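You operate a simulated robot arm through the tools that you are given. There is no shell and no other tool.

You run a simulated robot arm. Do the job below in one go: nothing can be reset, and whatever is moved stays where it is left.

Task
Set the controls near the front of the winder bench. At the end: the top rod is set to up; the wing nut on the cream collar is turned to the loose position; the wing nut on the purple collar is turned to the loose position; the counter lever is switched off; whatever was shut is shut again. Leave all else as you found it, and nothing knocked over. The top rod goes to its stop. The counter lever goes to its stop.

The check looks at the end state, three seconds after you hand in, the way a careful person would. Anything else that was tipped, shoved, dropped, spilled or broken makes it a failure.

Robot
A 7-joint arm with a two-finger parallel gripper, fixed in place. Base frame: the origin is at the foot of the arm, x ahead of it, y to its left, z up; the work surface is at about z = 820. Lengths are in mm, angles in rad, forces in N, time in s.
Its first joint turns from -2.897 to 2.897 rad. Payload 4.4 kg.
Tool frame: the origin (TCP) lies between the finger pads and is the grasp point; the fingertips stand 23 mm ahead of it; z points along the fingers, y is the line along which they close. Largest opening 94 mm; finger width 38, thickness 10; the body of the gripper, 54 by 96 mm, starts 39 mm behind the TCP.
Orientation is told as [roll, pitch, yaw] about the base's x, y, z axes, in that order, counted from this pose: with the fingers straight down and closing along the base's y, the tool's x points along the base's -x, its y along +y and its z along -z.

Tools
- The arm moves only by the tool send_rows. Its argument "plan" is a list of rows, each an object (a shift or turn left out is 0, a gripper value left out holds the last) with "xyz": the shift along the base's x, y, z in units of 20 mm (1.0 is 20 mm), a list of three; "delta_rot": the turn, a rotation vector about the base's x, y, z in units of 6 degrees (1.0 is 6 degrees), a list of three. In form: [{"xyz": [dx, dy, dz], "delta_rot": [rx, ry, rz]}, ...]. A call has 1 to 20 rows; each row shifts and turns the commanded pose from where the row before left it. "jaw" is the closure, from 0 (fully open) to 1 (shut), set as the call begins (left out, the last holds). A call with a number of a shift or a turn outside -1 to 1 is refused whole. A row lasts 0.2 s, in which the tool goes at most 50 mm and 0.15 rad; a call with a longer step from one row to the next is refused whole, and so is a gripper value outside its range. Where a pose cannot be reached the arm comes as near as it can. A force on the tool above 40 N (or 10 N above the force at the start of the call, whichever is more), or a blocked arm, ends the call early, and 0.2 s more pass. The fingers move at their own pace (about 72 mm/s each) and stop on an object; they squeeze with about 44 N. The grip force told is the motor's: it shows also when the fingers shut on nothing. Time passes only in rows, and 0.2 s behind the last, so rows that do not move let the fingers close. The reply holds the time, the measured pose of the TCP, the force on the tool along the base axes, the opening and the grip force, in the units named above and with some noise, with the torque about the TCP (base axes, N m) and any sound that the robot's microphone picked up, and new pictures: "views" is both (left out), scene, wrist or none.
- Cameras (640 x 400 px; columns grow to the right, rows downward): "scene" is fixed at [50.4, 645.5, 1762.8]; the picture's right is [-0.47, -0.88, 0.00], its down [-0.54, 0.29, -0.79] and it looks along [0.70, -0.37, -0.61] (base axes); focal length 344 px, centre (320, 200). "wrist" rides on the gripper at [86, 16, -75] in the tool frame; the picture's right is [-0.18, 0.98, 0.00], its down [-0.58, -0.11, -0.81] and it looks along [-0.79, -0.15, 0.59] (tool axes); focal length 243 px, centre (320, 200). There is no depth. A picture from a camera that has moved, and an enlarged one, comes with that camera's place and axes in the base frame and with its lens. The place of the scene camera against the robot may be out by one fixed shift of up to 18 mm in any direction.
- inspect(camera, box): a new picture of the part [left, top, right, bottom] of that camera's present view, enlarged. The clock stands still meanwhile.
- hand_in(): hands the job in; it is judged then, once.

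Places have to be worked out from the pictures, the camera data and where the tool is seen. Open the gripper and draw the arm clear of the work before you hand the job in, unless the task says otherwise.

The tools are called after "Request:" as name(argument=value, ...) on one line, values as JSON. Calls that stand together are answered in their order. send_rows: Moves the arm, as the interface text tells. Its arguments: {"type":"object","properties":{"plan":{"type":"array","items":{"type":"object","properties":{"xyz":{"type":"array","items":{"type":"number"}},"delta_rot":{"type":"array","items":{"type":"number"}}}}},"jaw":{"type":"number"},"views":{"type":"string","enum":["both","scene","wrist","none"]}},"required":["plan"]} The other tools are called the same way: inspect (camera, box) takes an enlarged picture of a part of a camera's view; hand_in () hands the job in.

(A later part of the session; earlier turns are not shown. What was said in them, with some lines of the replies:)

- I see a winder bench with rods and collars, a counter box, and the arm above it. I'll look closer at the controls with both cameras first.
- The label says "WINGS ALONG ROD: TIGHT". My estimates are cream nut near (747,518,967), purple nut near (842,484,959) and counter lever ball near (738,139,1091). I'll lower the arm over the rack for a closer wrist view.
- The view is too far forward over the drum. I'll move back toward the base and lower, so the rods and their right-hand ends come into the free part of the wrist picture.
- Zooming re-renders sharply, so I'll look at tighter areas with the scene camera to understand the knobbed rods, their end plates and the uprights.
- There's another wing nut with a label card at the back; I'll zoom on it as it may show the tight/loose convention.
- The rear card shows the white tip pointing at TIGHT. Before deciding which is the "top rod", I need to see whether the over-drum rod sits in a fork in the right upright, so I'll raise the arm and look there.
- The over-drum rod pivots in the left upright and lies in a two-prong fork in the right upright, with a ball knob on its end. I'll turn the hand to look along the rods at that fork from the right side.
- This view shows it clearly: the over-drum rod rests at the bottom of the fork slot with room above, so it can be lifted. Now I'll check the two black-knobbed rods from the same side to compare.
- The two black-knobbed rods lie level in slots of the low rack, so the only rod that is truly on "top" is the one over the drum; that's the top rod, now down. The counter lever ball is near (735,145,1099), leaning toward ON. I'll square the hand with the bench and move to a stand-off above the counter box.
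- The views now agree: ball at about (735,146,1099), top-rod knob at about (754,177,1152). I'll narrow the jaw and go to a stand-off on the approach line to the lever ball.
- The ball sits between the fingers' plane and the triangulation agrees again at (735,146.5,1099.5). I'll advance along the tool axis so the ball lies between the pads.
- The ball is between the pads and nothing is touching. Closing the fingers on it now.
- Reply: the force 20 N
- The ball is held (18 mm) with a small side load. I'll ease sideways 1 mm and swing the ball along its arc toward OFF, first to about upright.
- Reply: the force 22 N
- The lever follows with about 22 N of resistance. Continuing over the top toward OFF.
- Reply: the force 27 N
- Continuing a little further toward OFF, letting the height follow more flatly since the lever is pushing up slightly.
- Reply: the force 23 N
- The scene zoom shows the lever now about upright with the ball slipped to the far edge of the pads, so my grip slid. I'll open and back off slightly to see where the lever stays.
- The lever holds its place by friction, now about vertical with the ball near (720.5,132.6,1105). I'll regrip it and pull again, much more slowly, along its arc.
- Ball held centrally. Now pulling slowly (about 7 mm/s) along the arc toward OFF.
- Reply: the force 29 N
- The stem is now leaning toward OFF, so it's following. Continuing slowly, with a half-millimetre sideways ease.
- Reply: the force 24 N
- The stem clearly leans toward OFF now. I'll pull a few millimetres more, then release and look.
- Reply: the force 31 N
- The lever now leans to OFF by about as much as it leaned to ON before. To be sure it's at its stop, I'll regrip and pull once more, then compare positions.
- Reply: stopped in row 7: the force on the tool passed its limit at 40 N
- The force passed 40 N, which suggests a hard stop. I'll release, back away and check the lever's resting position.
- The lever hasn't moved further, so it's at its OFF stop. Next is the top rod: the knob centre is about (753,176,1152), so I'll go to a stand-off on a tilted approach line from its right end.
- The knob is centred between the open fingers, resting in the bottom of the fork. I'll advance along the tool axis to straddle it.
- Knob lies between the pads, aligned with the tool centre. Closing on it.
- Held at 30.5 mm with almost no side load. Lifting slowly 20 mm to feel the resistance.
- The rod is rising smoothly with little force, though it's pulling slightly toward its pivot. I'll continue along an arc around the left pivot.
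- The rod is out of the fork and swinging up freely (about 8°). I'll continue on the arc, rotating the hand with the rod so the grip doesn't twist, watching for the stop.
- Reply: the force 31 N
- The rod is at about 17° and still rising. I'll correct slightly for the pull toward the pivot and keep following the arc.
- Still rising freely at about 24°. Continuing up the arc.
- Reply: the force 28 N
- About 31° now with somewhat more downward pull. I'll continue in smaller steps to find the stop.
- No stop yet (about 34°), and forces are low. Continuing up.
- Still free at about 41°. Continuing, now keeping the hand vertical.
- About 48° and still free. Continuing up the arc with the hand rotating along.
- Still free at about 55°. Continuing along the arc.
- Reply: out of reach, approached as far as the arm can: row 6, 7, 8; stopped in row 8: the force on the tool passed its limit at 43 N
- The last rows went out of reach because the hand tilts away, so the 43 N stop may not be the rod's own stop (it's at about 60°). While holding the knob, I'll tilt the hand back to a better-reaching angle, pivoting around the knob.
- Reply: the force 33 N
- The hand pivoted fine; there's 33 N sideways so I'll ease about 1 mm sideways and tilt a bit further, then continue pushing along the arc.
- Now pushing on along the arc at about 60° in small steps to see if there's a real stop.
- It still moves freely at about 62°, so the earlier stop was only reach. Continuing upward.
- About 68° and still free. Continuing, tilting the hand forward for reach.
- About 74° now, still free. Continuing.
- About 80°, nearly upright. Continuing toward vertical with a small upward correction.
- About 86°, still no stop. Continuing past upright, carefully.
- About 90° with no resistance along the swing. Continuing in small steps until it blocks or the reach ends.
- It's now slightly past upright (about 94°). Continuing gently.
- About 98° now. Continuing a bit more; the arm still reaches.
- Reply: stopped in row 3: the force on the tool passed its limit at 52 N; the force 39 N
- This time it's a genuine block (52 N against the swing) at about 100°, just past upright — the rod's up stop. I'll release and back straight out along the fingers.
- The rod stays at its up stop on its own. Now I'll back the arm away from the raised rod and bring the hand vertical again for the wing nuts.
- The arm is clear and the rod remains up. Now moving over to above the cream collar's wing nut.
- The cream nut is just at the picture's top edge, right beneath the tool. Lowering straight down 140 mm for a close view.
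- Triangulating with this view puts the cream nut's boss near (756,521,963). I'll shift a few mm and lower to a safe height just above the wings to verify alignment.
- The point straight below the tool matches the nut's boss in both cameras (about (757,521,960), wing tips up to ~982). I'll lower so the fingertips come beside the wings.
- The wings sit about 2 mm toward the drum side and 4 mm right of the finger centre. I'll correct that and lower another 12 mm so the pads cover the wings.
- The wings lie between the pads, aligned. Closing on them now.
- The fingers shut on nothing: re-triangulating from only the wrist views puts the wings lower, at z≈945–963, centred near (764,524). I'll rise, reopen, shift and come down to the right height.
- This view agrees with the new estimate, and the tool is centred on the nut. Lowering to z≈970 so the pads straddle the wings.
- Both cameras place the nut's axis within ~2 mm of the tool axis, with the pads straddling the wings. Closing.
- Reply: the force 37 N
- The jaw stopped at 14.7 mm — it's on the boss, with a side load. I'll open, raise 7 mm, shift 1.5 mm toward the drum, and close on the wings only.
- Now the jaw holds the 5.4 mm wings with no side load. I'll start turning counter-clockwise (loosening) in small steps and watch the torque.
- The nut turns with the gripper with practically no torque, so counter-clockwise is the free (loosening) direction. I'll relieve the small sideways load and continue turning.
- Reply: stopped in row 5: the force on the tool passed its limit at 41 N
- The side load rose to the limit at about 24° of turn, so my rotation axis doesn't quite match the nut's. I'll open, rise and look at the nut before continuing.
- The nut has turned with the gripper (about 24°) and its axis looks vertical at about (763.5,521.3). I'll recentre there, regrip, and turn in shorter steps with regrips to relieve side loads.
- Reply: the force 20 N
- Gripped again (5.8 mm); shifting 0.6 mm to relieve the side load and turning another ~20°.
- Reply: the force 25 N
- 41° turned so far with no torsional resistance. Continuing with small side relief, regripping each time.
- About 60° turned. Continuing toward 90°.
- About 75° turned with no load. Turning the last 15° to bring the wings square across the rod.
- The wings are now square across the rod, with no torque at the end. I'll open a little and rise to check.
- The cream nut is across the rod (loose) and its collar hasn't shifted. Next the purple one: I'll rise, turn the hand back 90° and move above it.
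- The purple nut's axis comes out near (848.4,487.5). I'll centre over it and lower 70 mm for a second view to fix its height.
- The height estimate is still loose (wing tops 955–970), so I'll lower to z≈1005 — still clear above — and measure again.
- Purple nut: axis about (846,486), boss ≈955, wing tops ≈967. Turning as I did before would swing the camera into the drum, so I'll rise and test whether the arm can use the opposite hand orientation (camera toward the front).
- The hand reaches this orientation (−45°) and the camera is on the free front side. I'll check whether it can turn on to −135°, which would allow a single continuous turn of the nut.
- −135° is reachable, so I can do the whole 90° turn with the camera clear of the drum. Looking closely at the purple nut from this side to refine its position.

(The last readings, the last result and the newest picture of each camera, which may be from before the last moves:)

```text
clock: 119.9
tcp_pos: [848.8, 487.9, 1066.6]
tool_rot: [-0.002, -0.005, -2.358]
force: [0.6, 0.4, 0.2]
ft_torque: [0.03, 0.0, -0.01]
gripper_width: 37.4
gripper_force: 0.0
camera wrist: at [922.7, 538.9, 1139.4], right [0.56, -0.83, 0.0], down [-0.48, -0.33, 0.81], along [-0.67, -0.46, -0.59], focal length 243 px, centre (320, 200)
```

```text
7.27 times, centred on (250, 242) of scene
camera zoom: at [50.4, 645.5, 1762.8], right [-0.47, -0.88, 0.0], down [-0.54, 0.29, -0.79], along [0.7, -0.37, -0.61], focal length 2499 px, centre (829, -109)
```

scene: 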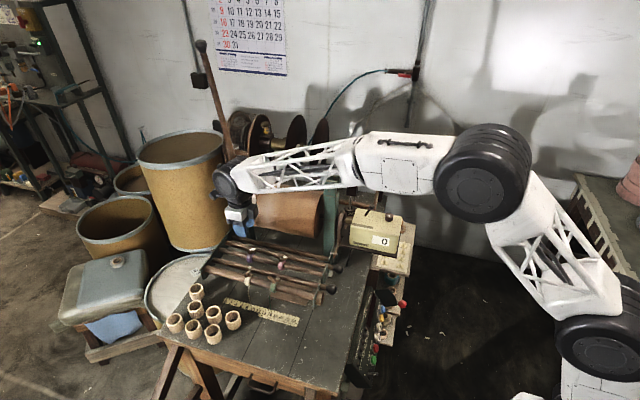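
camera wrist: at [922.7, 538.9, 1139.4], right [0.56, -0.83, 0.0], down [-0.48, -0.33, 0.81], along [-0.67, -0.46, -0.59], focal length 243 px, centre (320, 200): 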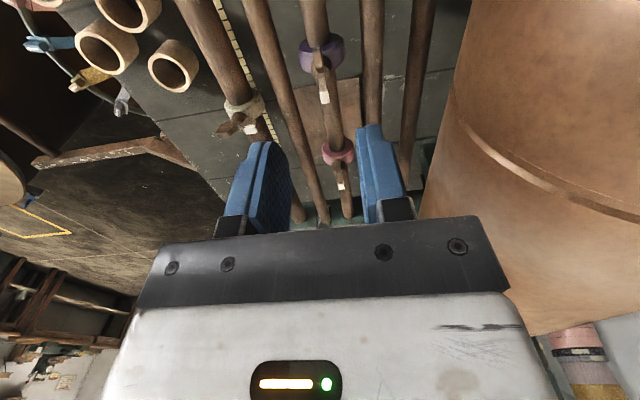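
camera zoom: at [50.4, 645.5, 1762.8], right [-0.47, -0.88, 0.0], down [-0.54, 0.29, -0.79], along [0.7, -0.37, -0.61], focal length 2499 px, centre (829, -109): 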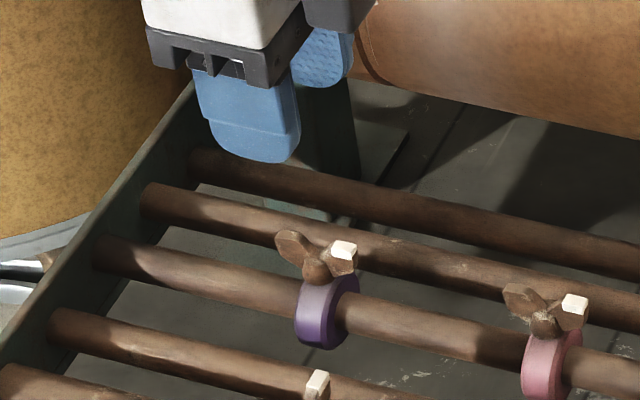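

Combining both sides, the axis is about (848.3,487.4) with wing tops near z≈963. Lowering to z≈1000 to check centring between the fingers.

Request:
send_rows(plan=[{"xyz": [-0.02, -0.02, -0.83]}, {"xyz": [0, 0, -0.83]}, {"xyz": [0, 0, -0.83]}, {"xyz": [0, 0, -0.83]}, {}], jaw=0.6)

Request:
inspect(camera="wrist", box=[240, 60, 400, 180])

Request:
inspect(camera="scene", box=[220, 225, 280, 270])

```text
clock: 121.1
tcp_pos: [848.1, 488.3, 999.3]
tool_rot: [-0.001, -0.005, -2.357]
force: [0.7, -0.4, 0.3]
ft_torque: [-0.02, -0.01, -0.05]
gripper_width: 37.4
gripper_force: 0.0
camera wrist: at [921.7, 539.1, 1072.4], right [0.56, -0.83, 0.0], down [-0.48, -0.33, 0.81], along [-0.67, -0.46, -0.59], focal length 243 px, centre (320, 200)
```

scene: 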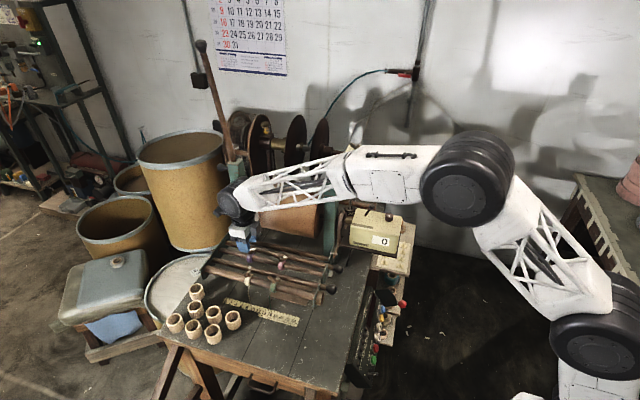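
wrist: 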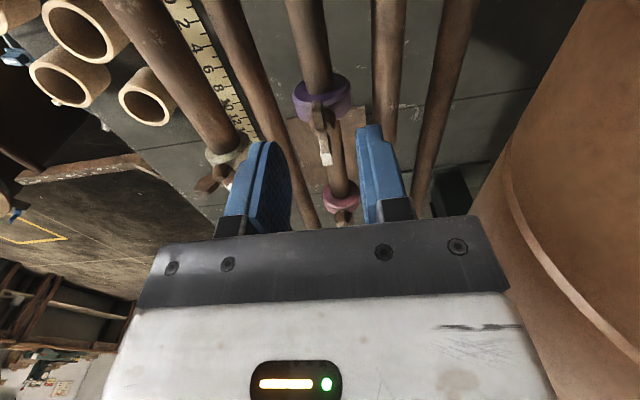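

```text
3.33 times, centred on (320, 120) of wrist
camera zoom: at [921.7, 539.1, 1072.4], right [0.56, -0.83, 0.0], down [-0.48, -0.33, 0.81], along [-0.67, -0.46, -0.59], focal length 809 px, centre (320, 467)
```

zoom: 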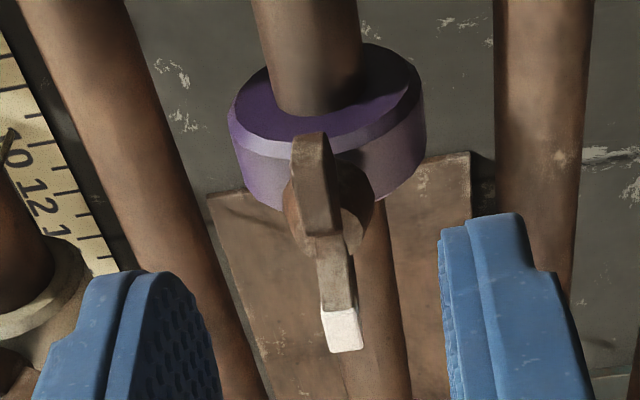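

```text
8.89 times, centred on (250, 248) of scene
camera zoom: at [50.4, 645.5, 1762.8], right [-0.47, -0.88, 0.0], down [-0.54, 0.29, -0.79], along [0.7, -0.37, -0.61], focal length 3054 px, centre (942, -222)
```

zoom: 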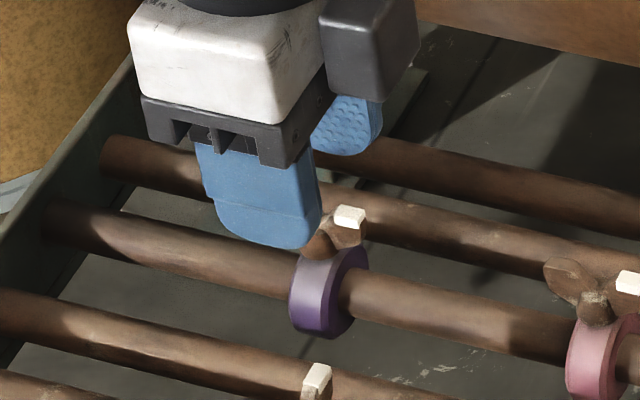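

The nut is centred between the fingers. Lowering to z≈981 and closing on the wings.

Request:
send_rows(plan=[{"xyz": [-0.02, -0.05, -0.45]}, {"xyz": [0, 0, -0.45]}, {}], jaw=0.6, views="none")

Request:
send_rows(plan=[{}, {}, {}], jaw=1.0, views="wrist")

Request:
inspect(camera="wrist", box=[240, 60, 400, 180])

Request:
inspect(camera="scene", box=[220, 225, 280, 270])

```text
clock: 121.9
tcp_pos: [847.5, 485.4, 980.6]
tool_rot: [0.0, -0.004, -2.356]
force: [-0.1, -0.1, 0.0]
ft_torque: [0.03, 0.01, 0.0]
gripper_width: 37.9
gripper_force: 0.1
```

```text
clock: 122.7
tcp_pos: [848.0, 487.3, 982.1]
tool_rot: [-0.002, -0.007, -2.357]
force: [5.8, -2.5, 0.1]
ft_torque: [-0.05, -0.17, -0.01]
gripper_width: 5.4
gripper_force: 45.1
camera wrist: at [921.7, 537.4, 1055.0], right [0.56, -0.83, 0.0], down [-0.48, -0.33, 0.81], along [-0.67, -0.46, -0.59], focal length 243 px, centre (320, 200)
```

wrist: 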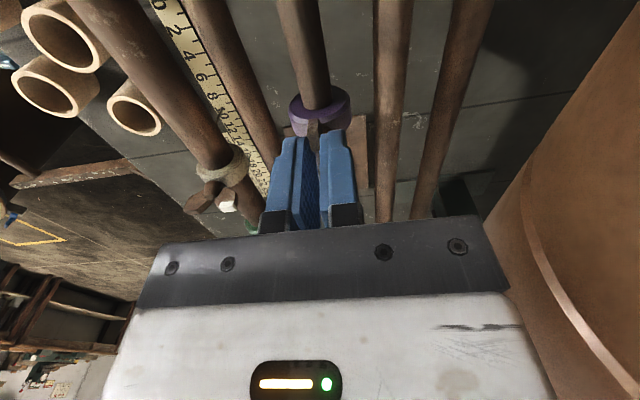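

```text
3.33 times, centred on (320, 120) of wrist
camera zoom: at [921.7, 537.4, 1055.0], right [0.56, -0.83, 0.0], down [-0.48, -0.33, 0.81], along [-0.67, -0.46, -0.59], focal length 809 px, centre (320, 467)
```

zoom: 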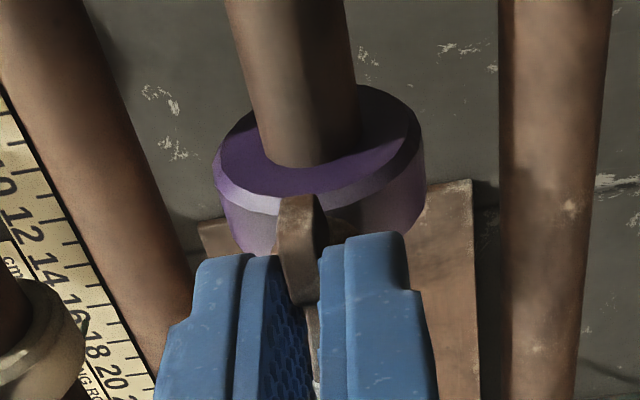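

```text
8.89 times, centred on (250, 248) of scene
camera zoom: at [50.4, 645.5, 1762.8], right [-0.47, -0.88, 0.0], down [-0.54, 0.29, -0.79], along [0.7, -0.37, -0.61], focal length 3054 px, centre (942, -222)
```

zoom: 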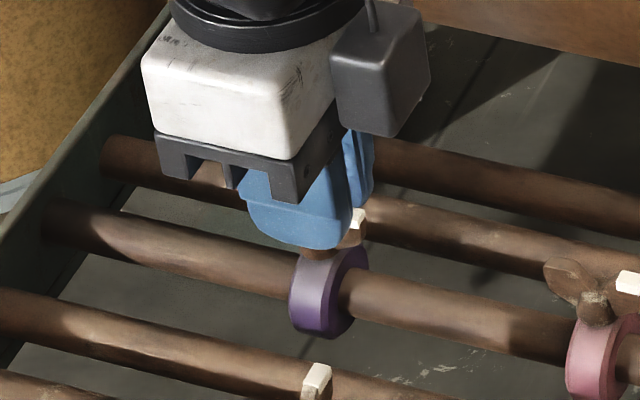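

Wings held at 5.4 mm with only a 6 N side load. Turning counter-clockwise in short steps with regrips.

Request:
send_rows(plan=[{"delta_rot": [0, 0, 0.5]}, {"delta_rot": [0, 0, 0.5]}, {"delta_rot": [0, 0, 0.5]}], jaw=1.0, views="none")

Request:
send_rows(plan=[{}, {}], jaw=0.75, views="none")

Request:
send_rows(plan=[{}, {}], jaw=1.0, views="wrist")

```text
clock: 123.5
tcp_pos: [847.5, 486.8, 983.0]
tool_rot: [-0.001, -0.005, -2.201]
force: [8.0, -7.1, 0.7]
ft_torque: [0.48, -0.66, 0.01]
gripper_width: 5.6
gripper_force: 44.6
```

```text
clock: 124.1
tcp_pos: [847.5, 487.6, 980.9]
tool_rot: [0.0, -0.005, -2.199]
force: [-0.2, 0.6, 0.7]
ft_torque: [0.0, -0.02, 0.0]
gripper_width: 23.5
gripper_force: 0.0
```

```text
clock: 124.7
tcp_pos: [846.9, 485.8, 981.0]
tool_rot: [-0.002, -0.006, -2.199]
force: [7.6, -2.1, 0.5]
ft_torque: [0.1, -0.32, -0.02]
gripper_width: 5.6
gripper_force: 44.4
camera wrist: at [913.0, 548.4, 1055.0], right [0.69, -0.73, 0.0], down [-0.43, -0.4, 0.81], along [-0.59, -0.56, -0.59], focal length 243 px, centre (320, 200)
```

wrist: 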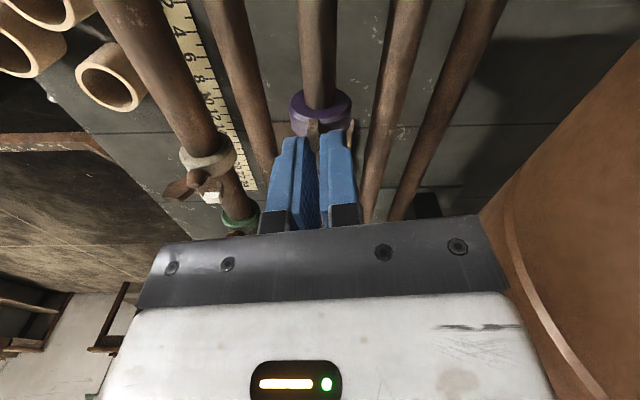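

It turns freely with small loads (9° so far). Continuing with ~20° steps.

Request:
send_rows(plan=[{"xyz": [0.01, 0, 0], "delta_rot": [0, 0, 0.5]}, {"delta_rot": [0, 0, 0.5]}, {"delta_rot": [0, 0, 0.5]}, {"delta_rot": [0, 0, 0.5]}, {"delta_rot": [0, 0, 0.5]}, {"delta_rot": [0, 0, 0.5]}], jaw=1.0, views="none")

Request:
send_rows(plan=[{}, {}], jaw=0.75, views="none")

Request:
send_rows(plan=[{}, {}], jaw=1.0, views="wrist")

```text
clock: 126.1
tcp_pos: [848.4, 487.2, 980.6]
tool_rot: [-0.003, -0.006, -1.886]
force: [-11.9, -11.2, 3.9]
ft_torque: [-1.44, 0.56, -0.01]
gripper_width: 5.5
gripper_force: 45.2
```

```text
clock: 126.7
tcp_pos: [848.2, 487.1, 981.9]
tool_rot: [-0.001, -0.003, -1.884]
force: [-0.1, 0.6, 0.1]
ft_torque: [0.03, -0.01, -0.01]
gripper_width: 23.5
gripper_force: 0.0
```

```text
clock: 127.3
tcp_pos: [847.3, 487.8, 982.0]
tool_rot: [-0.001, -0.004, -1.884]
force: [-2.8, 0.8, -0.2]
ft_torque: [0.2, -0.08, 0.01]
gripper_width: 5.6
gripper_force: 44.7
camera wrist: at [891.0, 565.8, 1055.1], right [0.88, -0.48, 0.0], down [-0.28, -0.52, 0.81], along [-0.39, -0.71, -0.59], focal length 243 px, centre (320, 200)
```

wrist: 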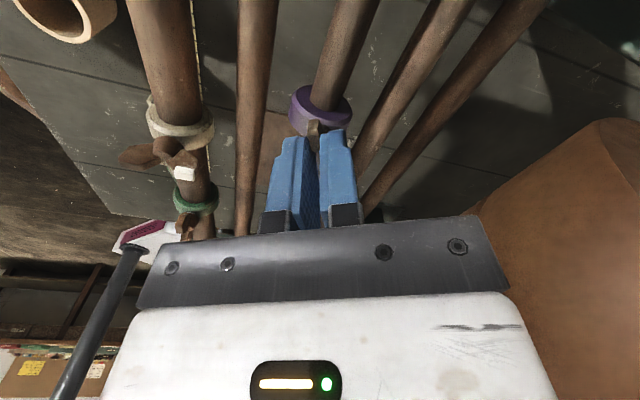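

27° turned. Continuing.

Request:
send_rows(plan=[{"delta_rot": [0, 0, 0.5]}, {"delta_rot": [0, 0, 0.5]}, {"delta_rot": [0, 0, 0.5]}, {"delta_rot": [0, 0, 0.5]}, {"delta_rot": [0, 0, 0.5]}, {"delta_rot": [0, 0, 0.5]}], jaw=1.0, views="none")

Request:
send_rows(plan=[{}, {}], jaw=0.75, views="none")

Request:
send_rows(plan=[{}, {}], jaw=1.0, views="wrist")

Request:
inspect(camera="scene", box=[220, 225, 280, 270])

```text
clock: 128.7
tcp_pos: [848.8, 487.3, 981.3]
tool_rot: [-0.002, -0.006, -1.569]
force: [-21.5, 11.1, 8.7]
ft_torque: [-0.97, 0.35, -0.01]
gripper_width: 5.3
gripper_force: 45.4
```

```text
clock: 129.3
tcp_pos: [848.3, 486.8, 981.2]
tool_rot: [-0.002, -0.005, -1.573]
force: [0.1, 0.7, -0.3]
ft_torque: [0.01, -0.01, 0.0]
gripper_width: 23.5
gripper_force: 0.0
```

```text
clock: 129.9
tcp_pos: [848.2, 486.7, 980.9]
tool_rot: [-0.004, -0.007, -1.57]
force: [-16.7, -3.6, 5.4]
ft_torque: [-0.66, 0.19, -0.02]
gripper_width: 5.4
gripper_force: 45.4
camera wrist: at [864.8, 574.6, 1054.9], right [0.98, -0.18, 0.0], down [-0.11, -0.58, 0.81], along [-0.15, -0.8, -0.59], focal length 243 px, centre (320, 200)
```

wrist: 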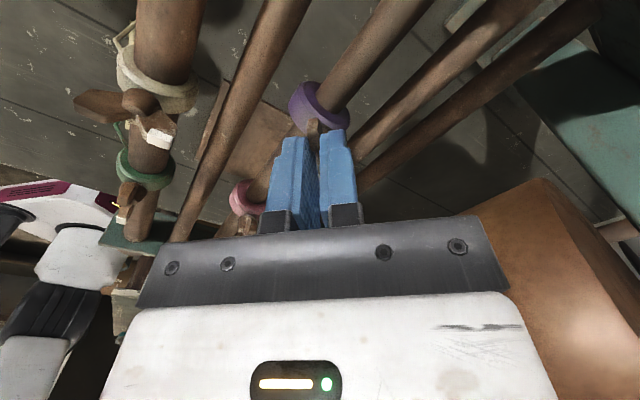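

```text
8.89 times, centred on (250, 248) of scene
camera zoom: at [50.4, 645.5, 1762.8], right [-0.47, -0.88, 0.0], down [-0.54, 0.29, -0.79], along [0.7, -0.37, -0.61], focal length 3054 px, centre (942, -222)
```

zoom: 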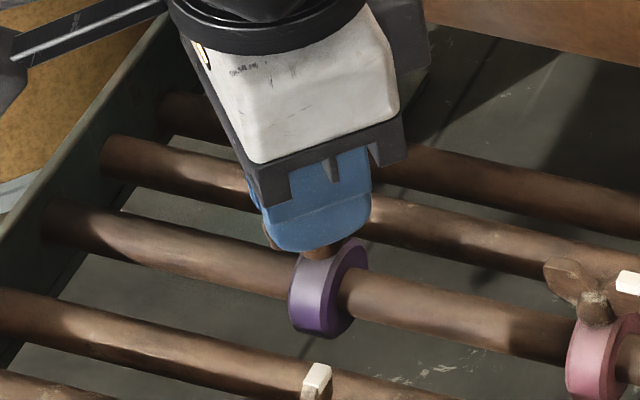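

45° turned. A 17 N side load, so I'll ease half a millimetre and continue.

Request:
send_rows(plan=[{"xyz": [-0.028, 0, 0], "delta_rot": [0, 0, 0.5]}, {"delta_rot": [0, 0, 0.5]}, {"delta_rot": [0, 0, 0.5]}, {"delta_rot": [0, 0, 0.5]}, {"delta_rot": [0, 0, 0.5]}], jaw=1.0, views="none")

Request:
send_rows(plan=[{}, {}], jaw=0.75, views="none")

Request:
send_rows(plan=[{}, {}], jaw=1.0, views="wrist")

```text
clock: 131.1
tcp_pos: [847.8, 486.4, 981.1]
tool_rot: [-0.001, -0.005, -1.308]
force: [-1.7, -9.7, 1.1]
ft_torque: [0.81, 0.2, 0.0]
gripper_width: 5.6
gripper_force: 44.9
```

```text
clock: 131.7
tcp_pos: [848.6, 486.8, 981.0]
tool_rot: [-0.003, -0.005, -1.308]
force: [-0.5, -0.5, 0.1]
ft_torque: [-0.02, -0.01, -0.01]
gripper_width: 23.4
gripper_force: 0.0
```

```text
clock: 132.3
tcp_pos: [846.9, 487.2, 981.4]
tool_rot: [0.0, -0.004, -1.309]
force: [2.3, 1.4, -1.1]
ft_torque: [0.03, -0.06, 0.0]
gripper_width: 5.5
gripper_force: 44.9
camera wrist: at [841.5, 576.4, 1055.0], right [1.0, 0.08, 0.0], down [0.05, -0.58, 0.81], along [0.06, -0.81, -0.59], focal length 243 px, centre (320, 200)
```

wrist: 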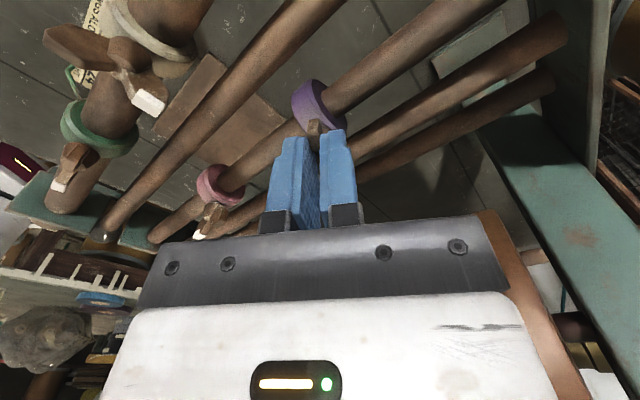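

60° turned, no load. Continuing to 75° and then 90°.

Request:
send_rows(plan=[{"delta_rot": [0, 0, 0.5]}, {"delta_rot": [0, 0, 0.5]}, {"delta_rot": [0, 0, 0.5]}, {"delta_rot": [0, 0, 0.5]}, {"delta_rot": [0, 0, 0.5]}], jaw=1.0, views="none")

Request:
send_rows(plan=[{}, {}], jaw=0.75, views="none")

Request:
send_rows(plan=[{}, {}], jaw=1.0, views="none")

Request:
send_rows(plan=[{"delta_rot": [0, 0, 0.5]}, {"delta_rot": [0, 0, 0.5]}, {"delta_rot": [0, 0, 0.5]}, {"delta_rot": [0, 0, 0.5]}, {"delta_rot": [0, 0, 0.5]}], jaw=1.0, views="wrist")

Request:
inspect(camera="scene", box=[220, 225, 280, 270])

```text
clock: 133.5
tcp_pos: [848.2, 486.9, 981.8]
tool_rot: [-0.003, -0.005, -1.047]
force: [-1.9, 4.0, 2.7]
ft_torque: [0.16, 0.03, -0.02]
gripper_width: 5.6
gripper_force: 45.2
```

```text
clock: 134.1
tcp_pos: [849.1, 486.8, 980.7]
tool_rot: [-0.003, -0.005, -1.047]
force: [-0.2, -0.6, -0.7]
ft_torque: [0.0, 0.02, 0.0]
gripper_width: 23.2
gripper_force: 0.1
```

```text
clock: 134.7
tcp_pos: [847.1, 487.1, 981.7]
tool_rot: [-0.001, -0.005, -1.047]
force: [-0.7, 0.1, -0.1]
ft_torque: [-0.14, -0.13, -0.01]
gripper_width: 5.6
gripper_force: 45.6
```

```text
clock: 135.9
tcp_pos: [848.2, 486.6, 981.7]
tool_rot: [-0.001, -0.004, -0.786]
force: [-0.2, 2.0, 0.1]
ft_torque: [0.04, -0.03, 0.02]
gripper_width: 5.1
gripper_force: 45.0
camera wrist: at [798.1, 561.1, 1055.0], right [0.82, 0.57, 0.0], down [0.33, -0.48, 0.81], along [0.46, -0.67, -0.59], focal length 243 px, centre (320, 200)
```

wrist: 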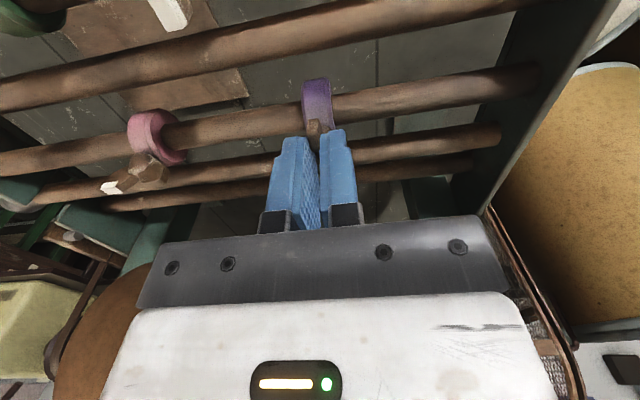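

```text
8.89 times, centred on (250, 248) of scene
camera zoom: at [50.4, 645.5, 1762.8], right [-0.47, -0.88, 0.0], down [-0.54, 0.29, -0.79], along [0.7, -0.37, -0.61], focal length 3054 px, centre (942, -222)
```

zoom: 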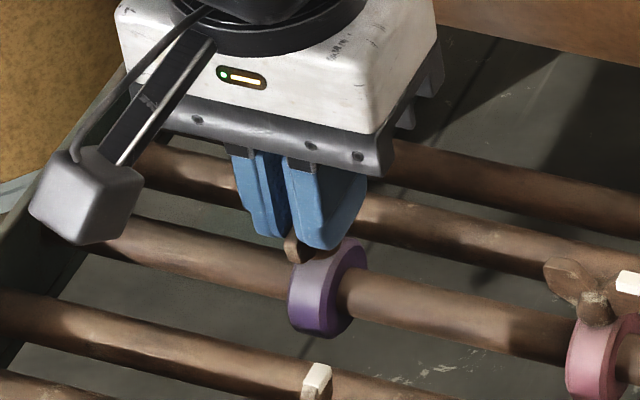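

The purple nut has been turned 90°, wings square across the rod, no load. Opening slightly and rising straight up.

Request:
send_rows(plan=[{}, {}, {"xyz": [0, 0, 0.7]}, {"xyz": [0, 0, 1]}, {"xyz": [0, 0, 1]}, {"xyz": [0, 0, 1]}, {"xyz": [0, 0, 1]}, {"xyz": [0, 0, 1]}, {"xyz": [0, 0, 1]}], jaw=0.7)

Request:
inspect(camera="scene", box=[215, 225, 295, 290])

Request:
inspect(camera="wrist", box=[140, 0, 420, 140])

Request:
inspect(camera="scene", box=[225, 295, 325, 335])

```text
clock: 137.9
tcp_pos: [847.0, 487.9, 1116.0]
tool_rot: [-0.003, -0.006, -0.784]
force: [0.1, -0.3, -0.7]
ft_torque: [0.02, 0.02, 0.02]
gripper_width: 28.3
gripper_force: 0.0
camera wrist: at [798.3, 560.7, 1189.5], right [0.83, 0.56, 0.0], down [0.33, -0.48, 0.81], along [0.46, -0.67, -0.59], focal length 243 px, centre (320, 200)
```

scene: 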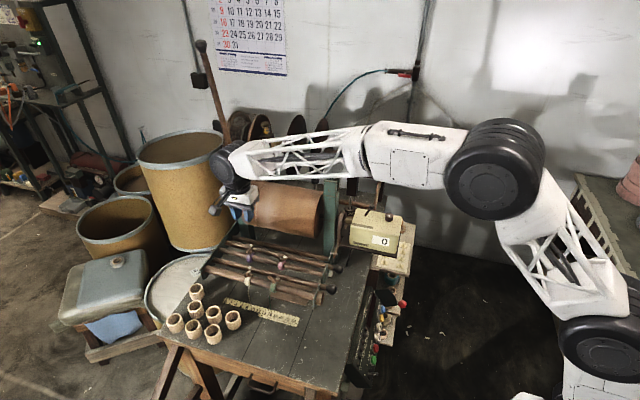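
wrist: 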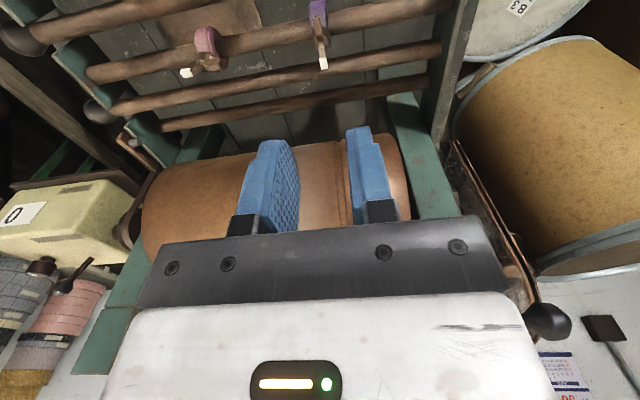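

```text
6.15 times, centred on (255, 258) of scene
camera zoom: at [50.4, 645.5, 1762.8], right [-0.47, -0.88, 0.0], down [-0.54, 0.29, -0.79], along [0.7, -0.37, -0.61], focal length 2114 px, centre (720, -154)
```

zoom: 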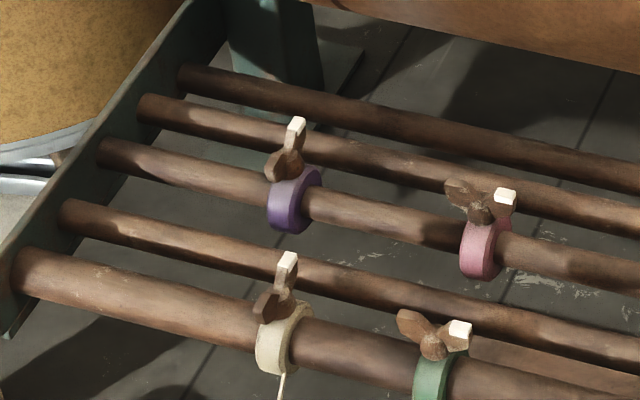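

```text
2.29 times, centred on (280, 70) of wrist
camera zoom: at [798.3, 560.7, 1189.5], right [0.83, 0.56, 0.0], down [0.33, -0.48, 0.81], along [0.46, -0.67, -0.59], focal length 555 px, centre (411, 497)
```

zoom: 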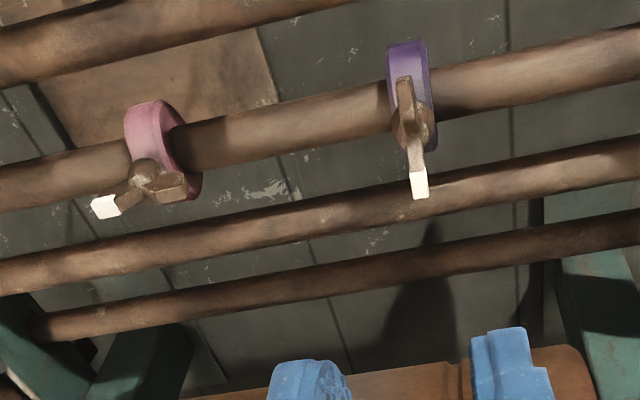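

```text
6.40 times, centred on (275, 315) of scene
camera zoom: at [50.4, 645.5, 1762.8], right [-0.47, -0.88, 0.0], down [-0.54, 0.29, -0.79], along [0.7, -0.37, -0.61], focal length 2199 px, centre (608, -536)
```

zoom: 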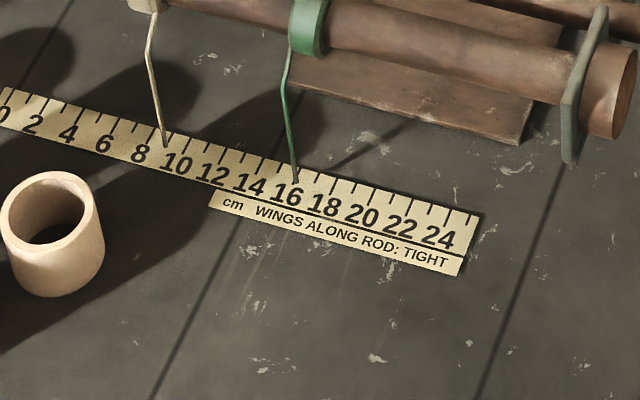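

Both nuts are across their rods, and the cream pointer still reads ~9.4 cm, so the collars haven't shifted. I'll open the gripper and withdraw the arm up and back, clear of the bench.

Request:
send_rows(plan=[{"xyz": [-0.3, 0, 1]}, {"xyz": [-0.5, 0, 1]}, {"xyz": [-0.5, 0, 1]}, {"xyz": [-0.5, 0, 1]}, {"xyz": [-0.7, 0, 1], "delta_rot": [0, 0, 0.6]}, {"xyz": [-0.7, 0, 1], "delta_rot": [0, 0, 0.6]}, {"xyz": [-0.7, 0, 1], "delta_rot": [0, 0, 0.6]}, {"xyz": [-0.7, 0, 1], "delta_rot": [0, 0, 0.6]}, {"xyz": [-0.7, -0.1, 1], "delta_rot": [0, 0, 0.6]}, {"xyz": [-0.7, -0.1, 1], "delta_rot": [0, 0, 0.6]}, {"xyz": [-0.7, -0.2, 1], "delta_rot": [0, 0, 0.6]}, {"xyz": [-0.7, -0.2, 1], "delta_rot": [0, 0, 0.6]}, {"xyz": [-0.7, -0.3, 1], "delta_rot": [0, 0, 0.6]}, {"xyz": [-0.7, -0.3, 1], "delta_rot": [0, 0, 0.6]}, {"xyz": [-0.7, -0.3, 0.5], "delta_rot": [0, 0, 0.6]}, {"xyz": [-0.7, -0.3, 0], "delta_rot": [0, 0, 0.6]}, {"xyz": [-0.7, -0.3, 0], "delta_rot": [0, 0, 0.3]}], jaw=0.0)

Request:
inspect(camera="scene", box=[180, 20, 420, 200])

Request:
inspect(camera="scene", box=[190, 180, 430, 330])

```text
clock: 141.5
tcp_pos: [629.1, 444.3, 1404.8]
tool_rot: [-0.002, -0.005, 0.002]
force: [-0.1, -0.5, -1.3]
ft_torque: [-0.02, -0.01, -0.02]
gripper_width: 94.2
gripper_force: 0.1
camera wrist: at [543.0, 462.7, 1478.4], right [0.18, 0.98, 0.0], down [0.58, -0.11, 0.81], along [0.8, -0.15, -0.59], focal length 243 px, centre (320, 200)
```

scene: 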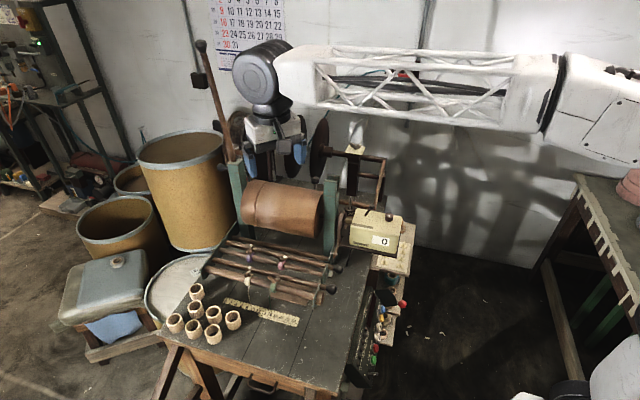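
wrist: 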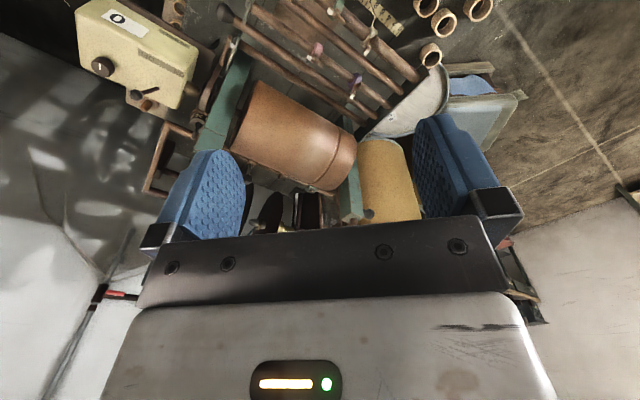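

```text
2.22 times, centred on (300, 110) of scene
camera zoom: at [50.4, 645.5, 1762.8], right [-0.47, -0.88, 0.0], down [-0.54, 0.29, -0.79], along [0.7, -0.37, -0.61], focal length 764 px, centre (364, 400)
```

zoom: 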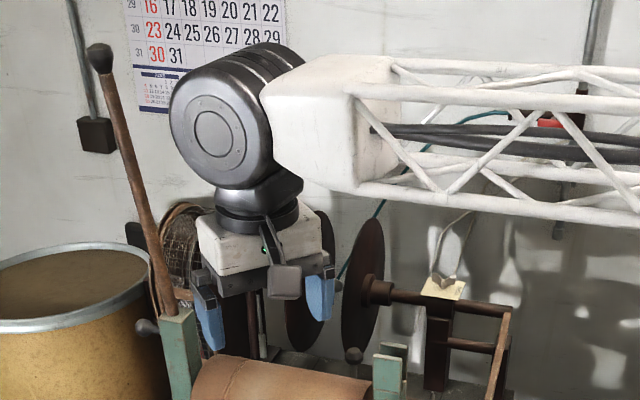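

```text
2.67 times, centred on (310, 255) of scene
camera zoom: at [50.4, 645.5, 1762.8], right [-0.47, -0.88, 0.0], down [-0.54, 0.29, -0.79], along [0.7, -0.37, -0.61], focal length 916 px, centre (347, 53)
```

zoom: 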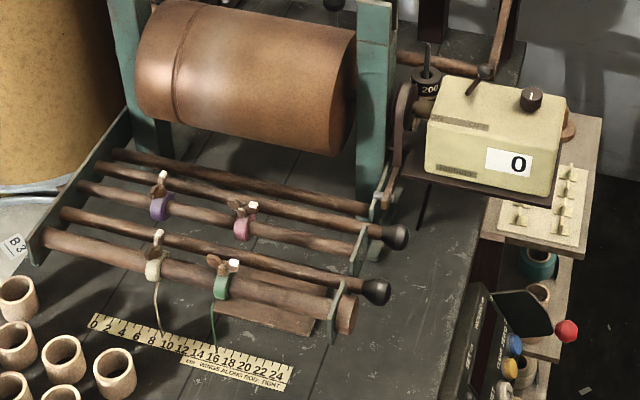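

Final check: the top rod rests at its up stop, the lever leans to OFF at its stop, and the cream and purple nuts sit across their rods. Pink and green nuts, rings, weight and dial look unchanged. The gripper is open and the arm is back near its starting pose, so I'm handing in.

Request:
hand_in()

```text
The job is handed in.
```

I set all four controls and handed the job in; the check's result hasn't come back.

- **Top rod:** I lifted the rod over the drum out of its fork until it blocked just past upright. It stays there on its own. I took this as the "top rod" because it is the highest of the three knobbed rods. The two black-knobbed rods in the low rack were left alone.
- **Wing nuts (cream and purple):** each turned 90° counter-clockwise, so the wings now sit across the rod. The bench label only says wings along the rod means tight, so I took across as loose. Neither nut showed any stop or resistance. Neither collar looks shifted, and the cream pointer still reads about 9.4 cm.
- **Counter lever:** switched to OFF and pulled until it hit its stop.
- **Everything else:** nothing was opened, so the drawer is still shut. The pink and green nuts, the rings, the weight and the dial look the same as at the start, and nothing was knocked over.

The gripper is open and the arm is back near its starting position, clear of the bench.
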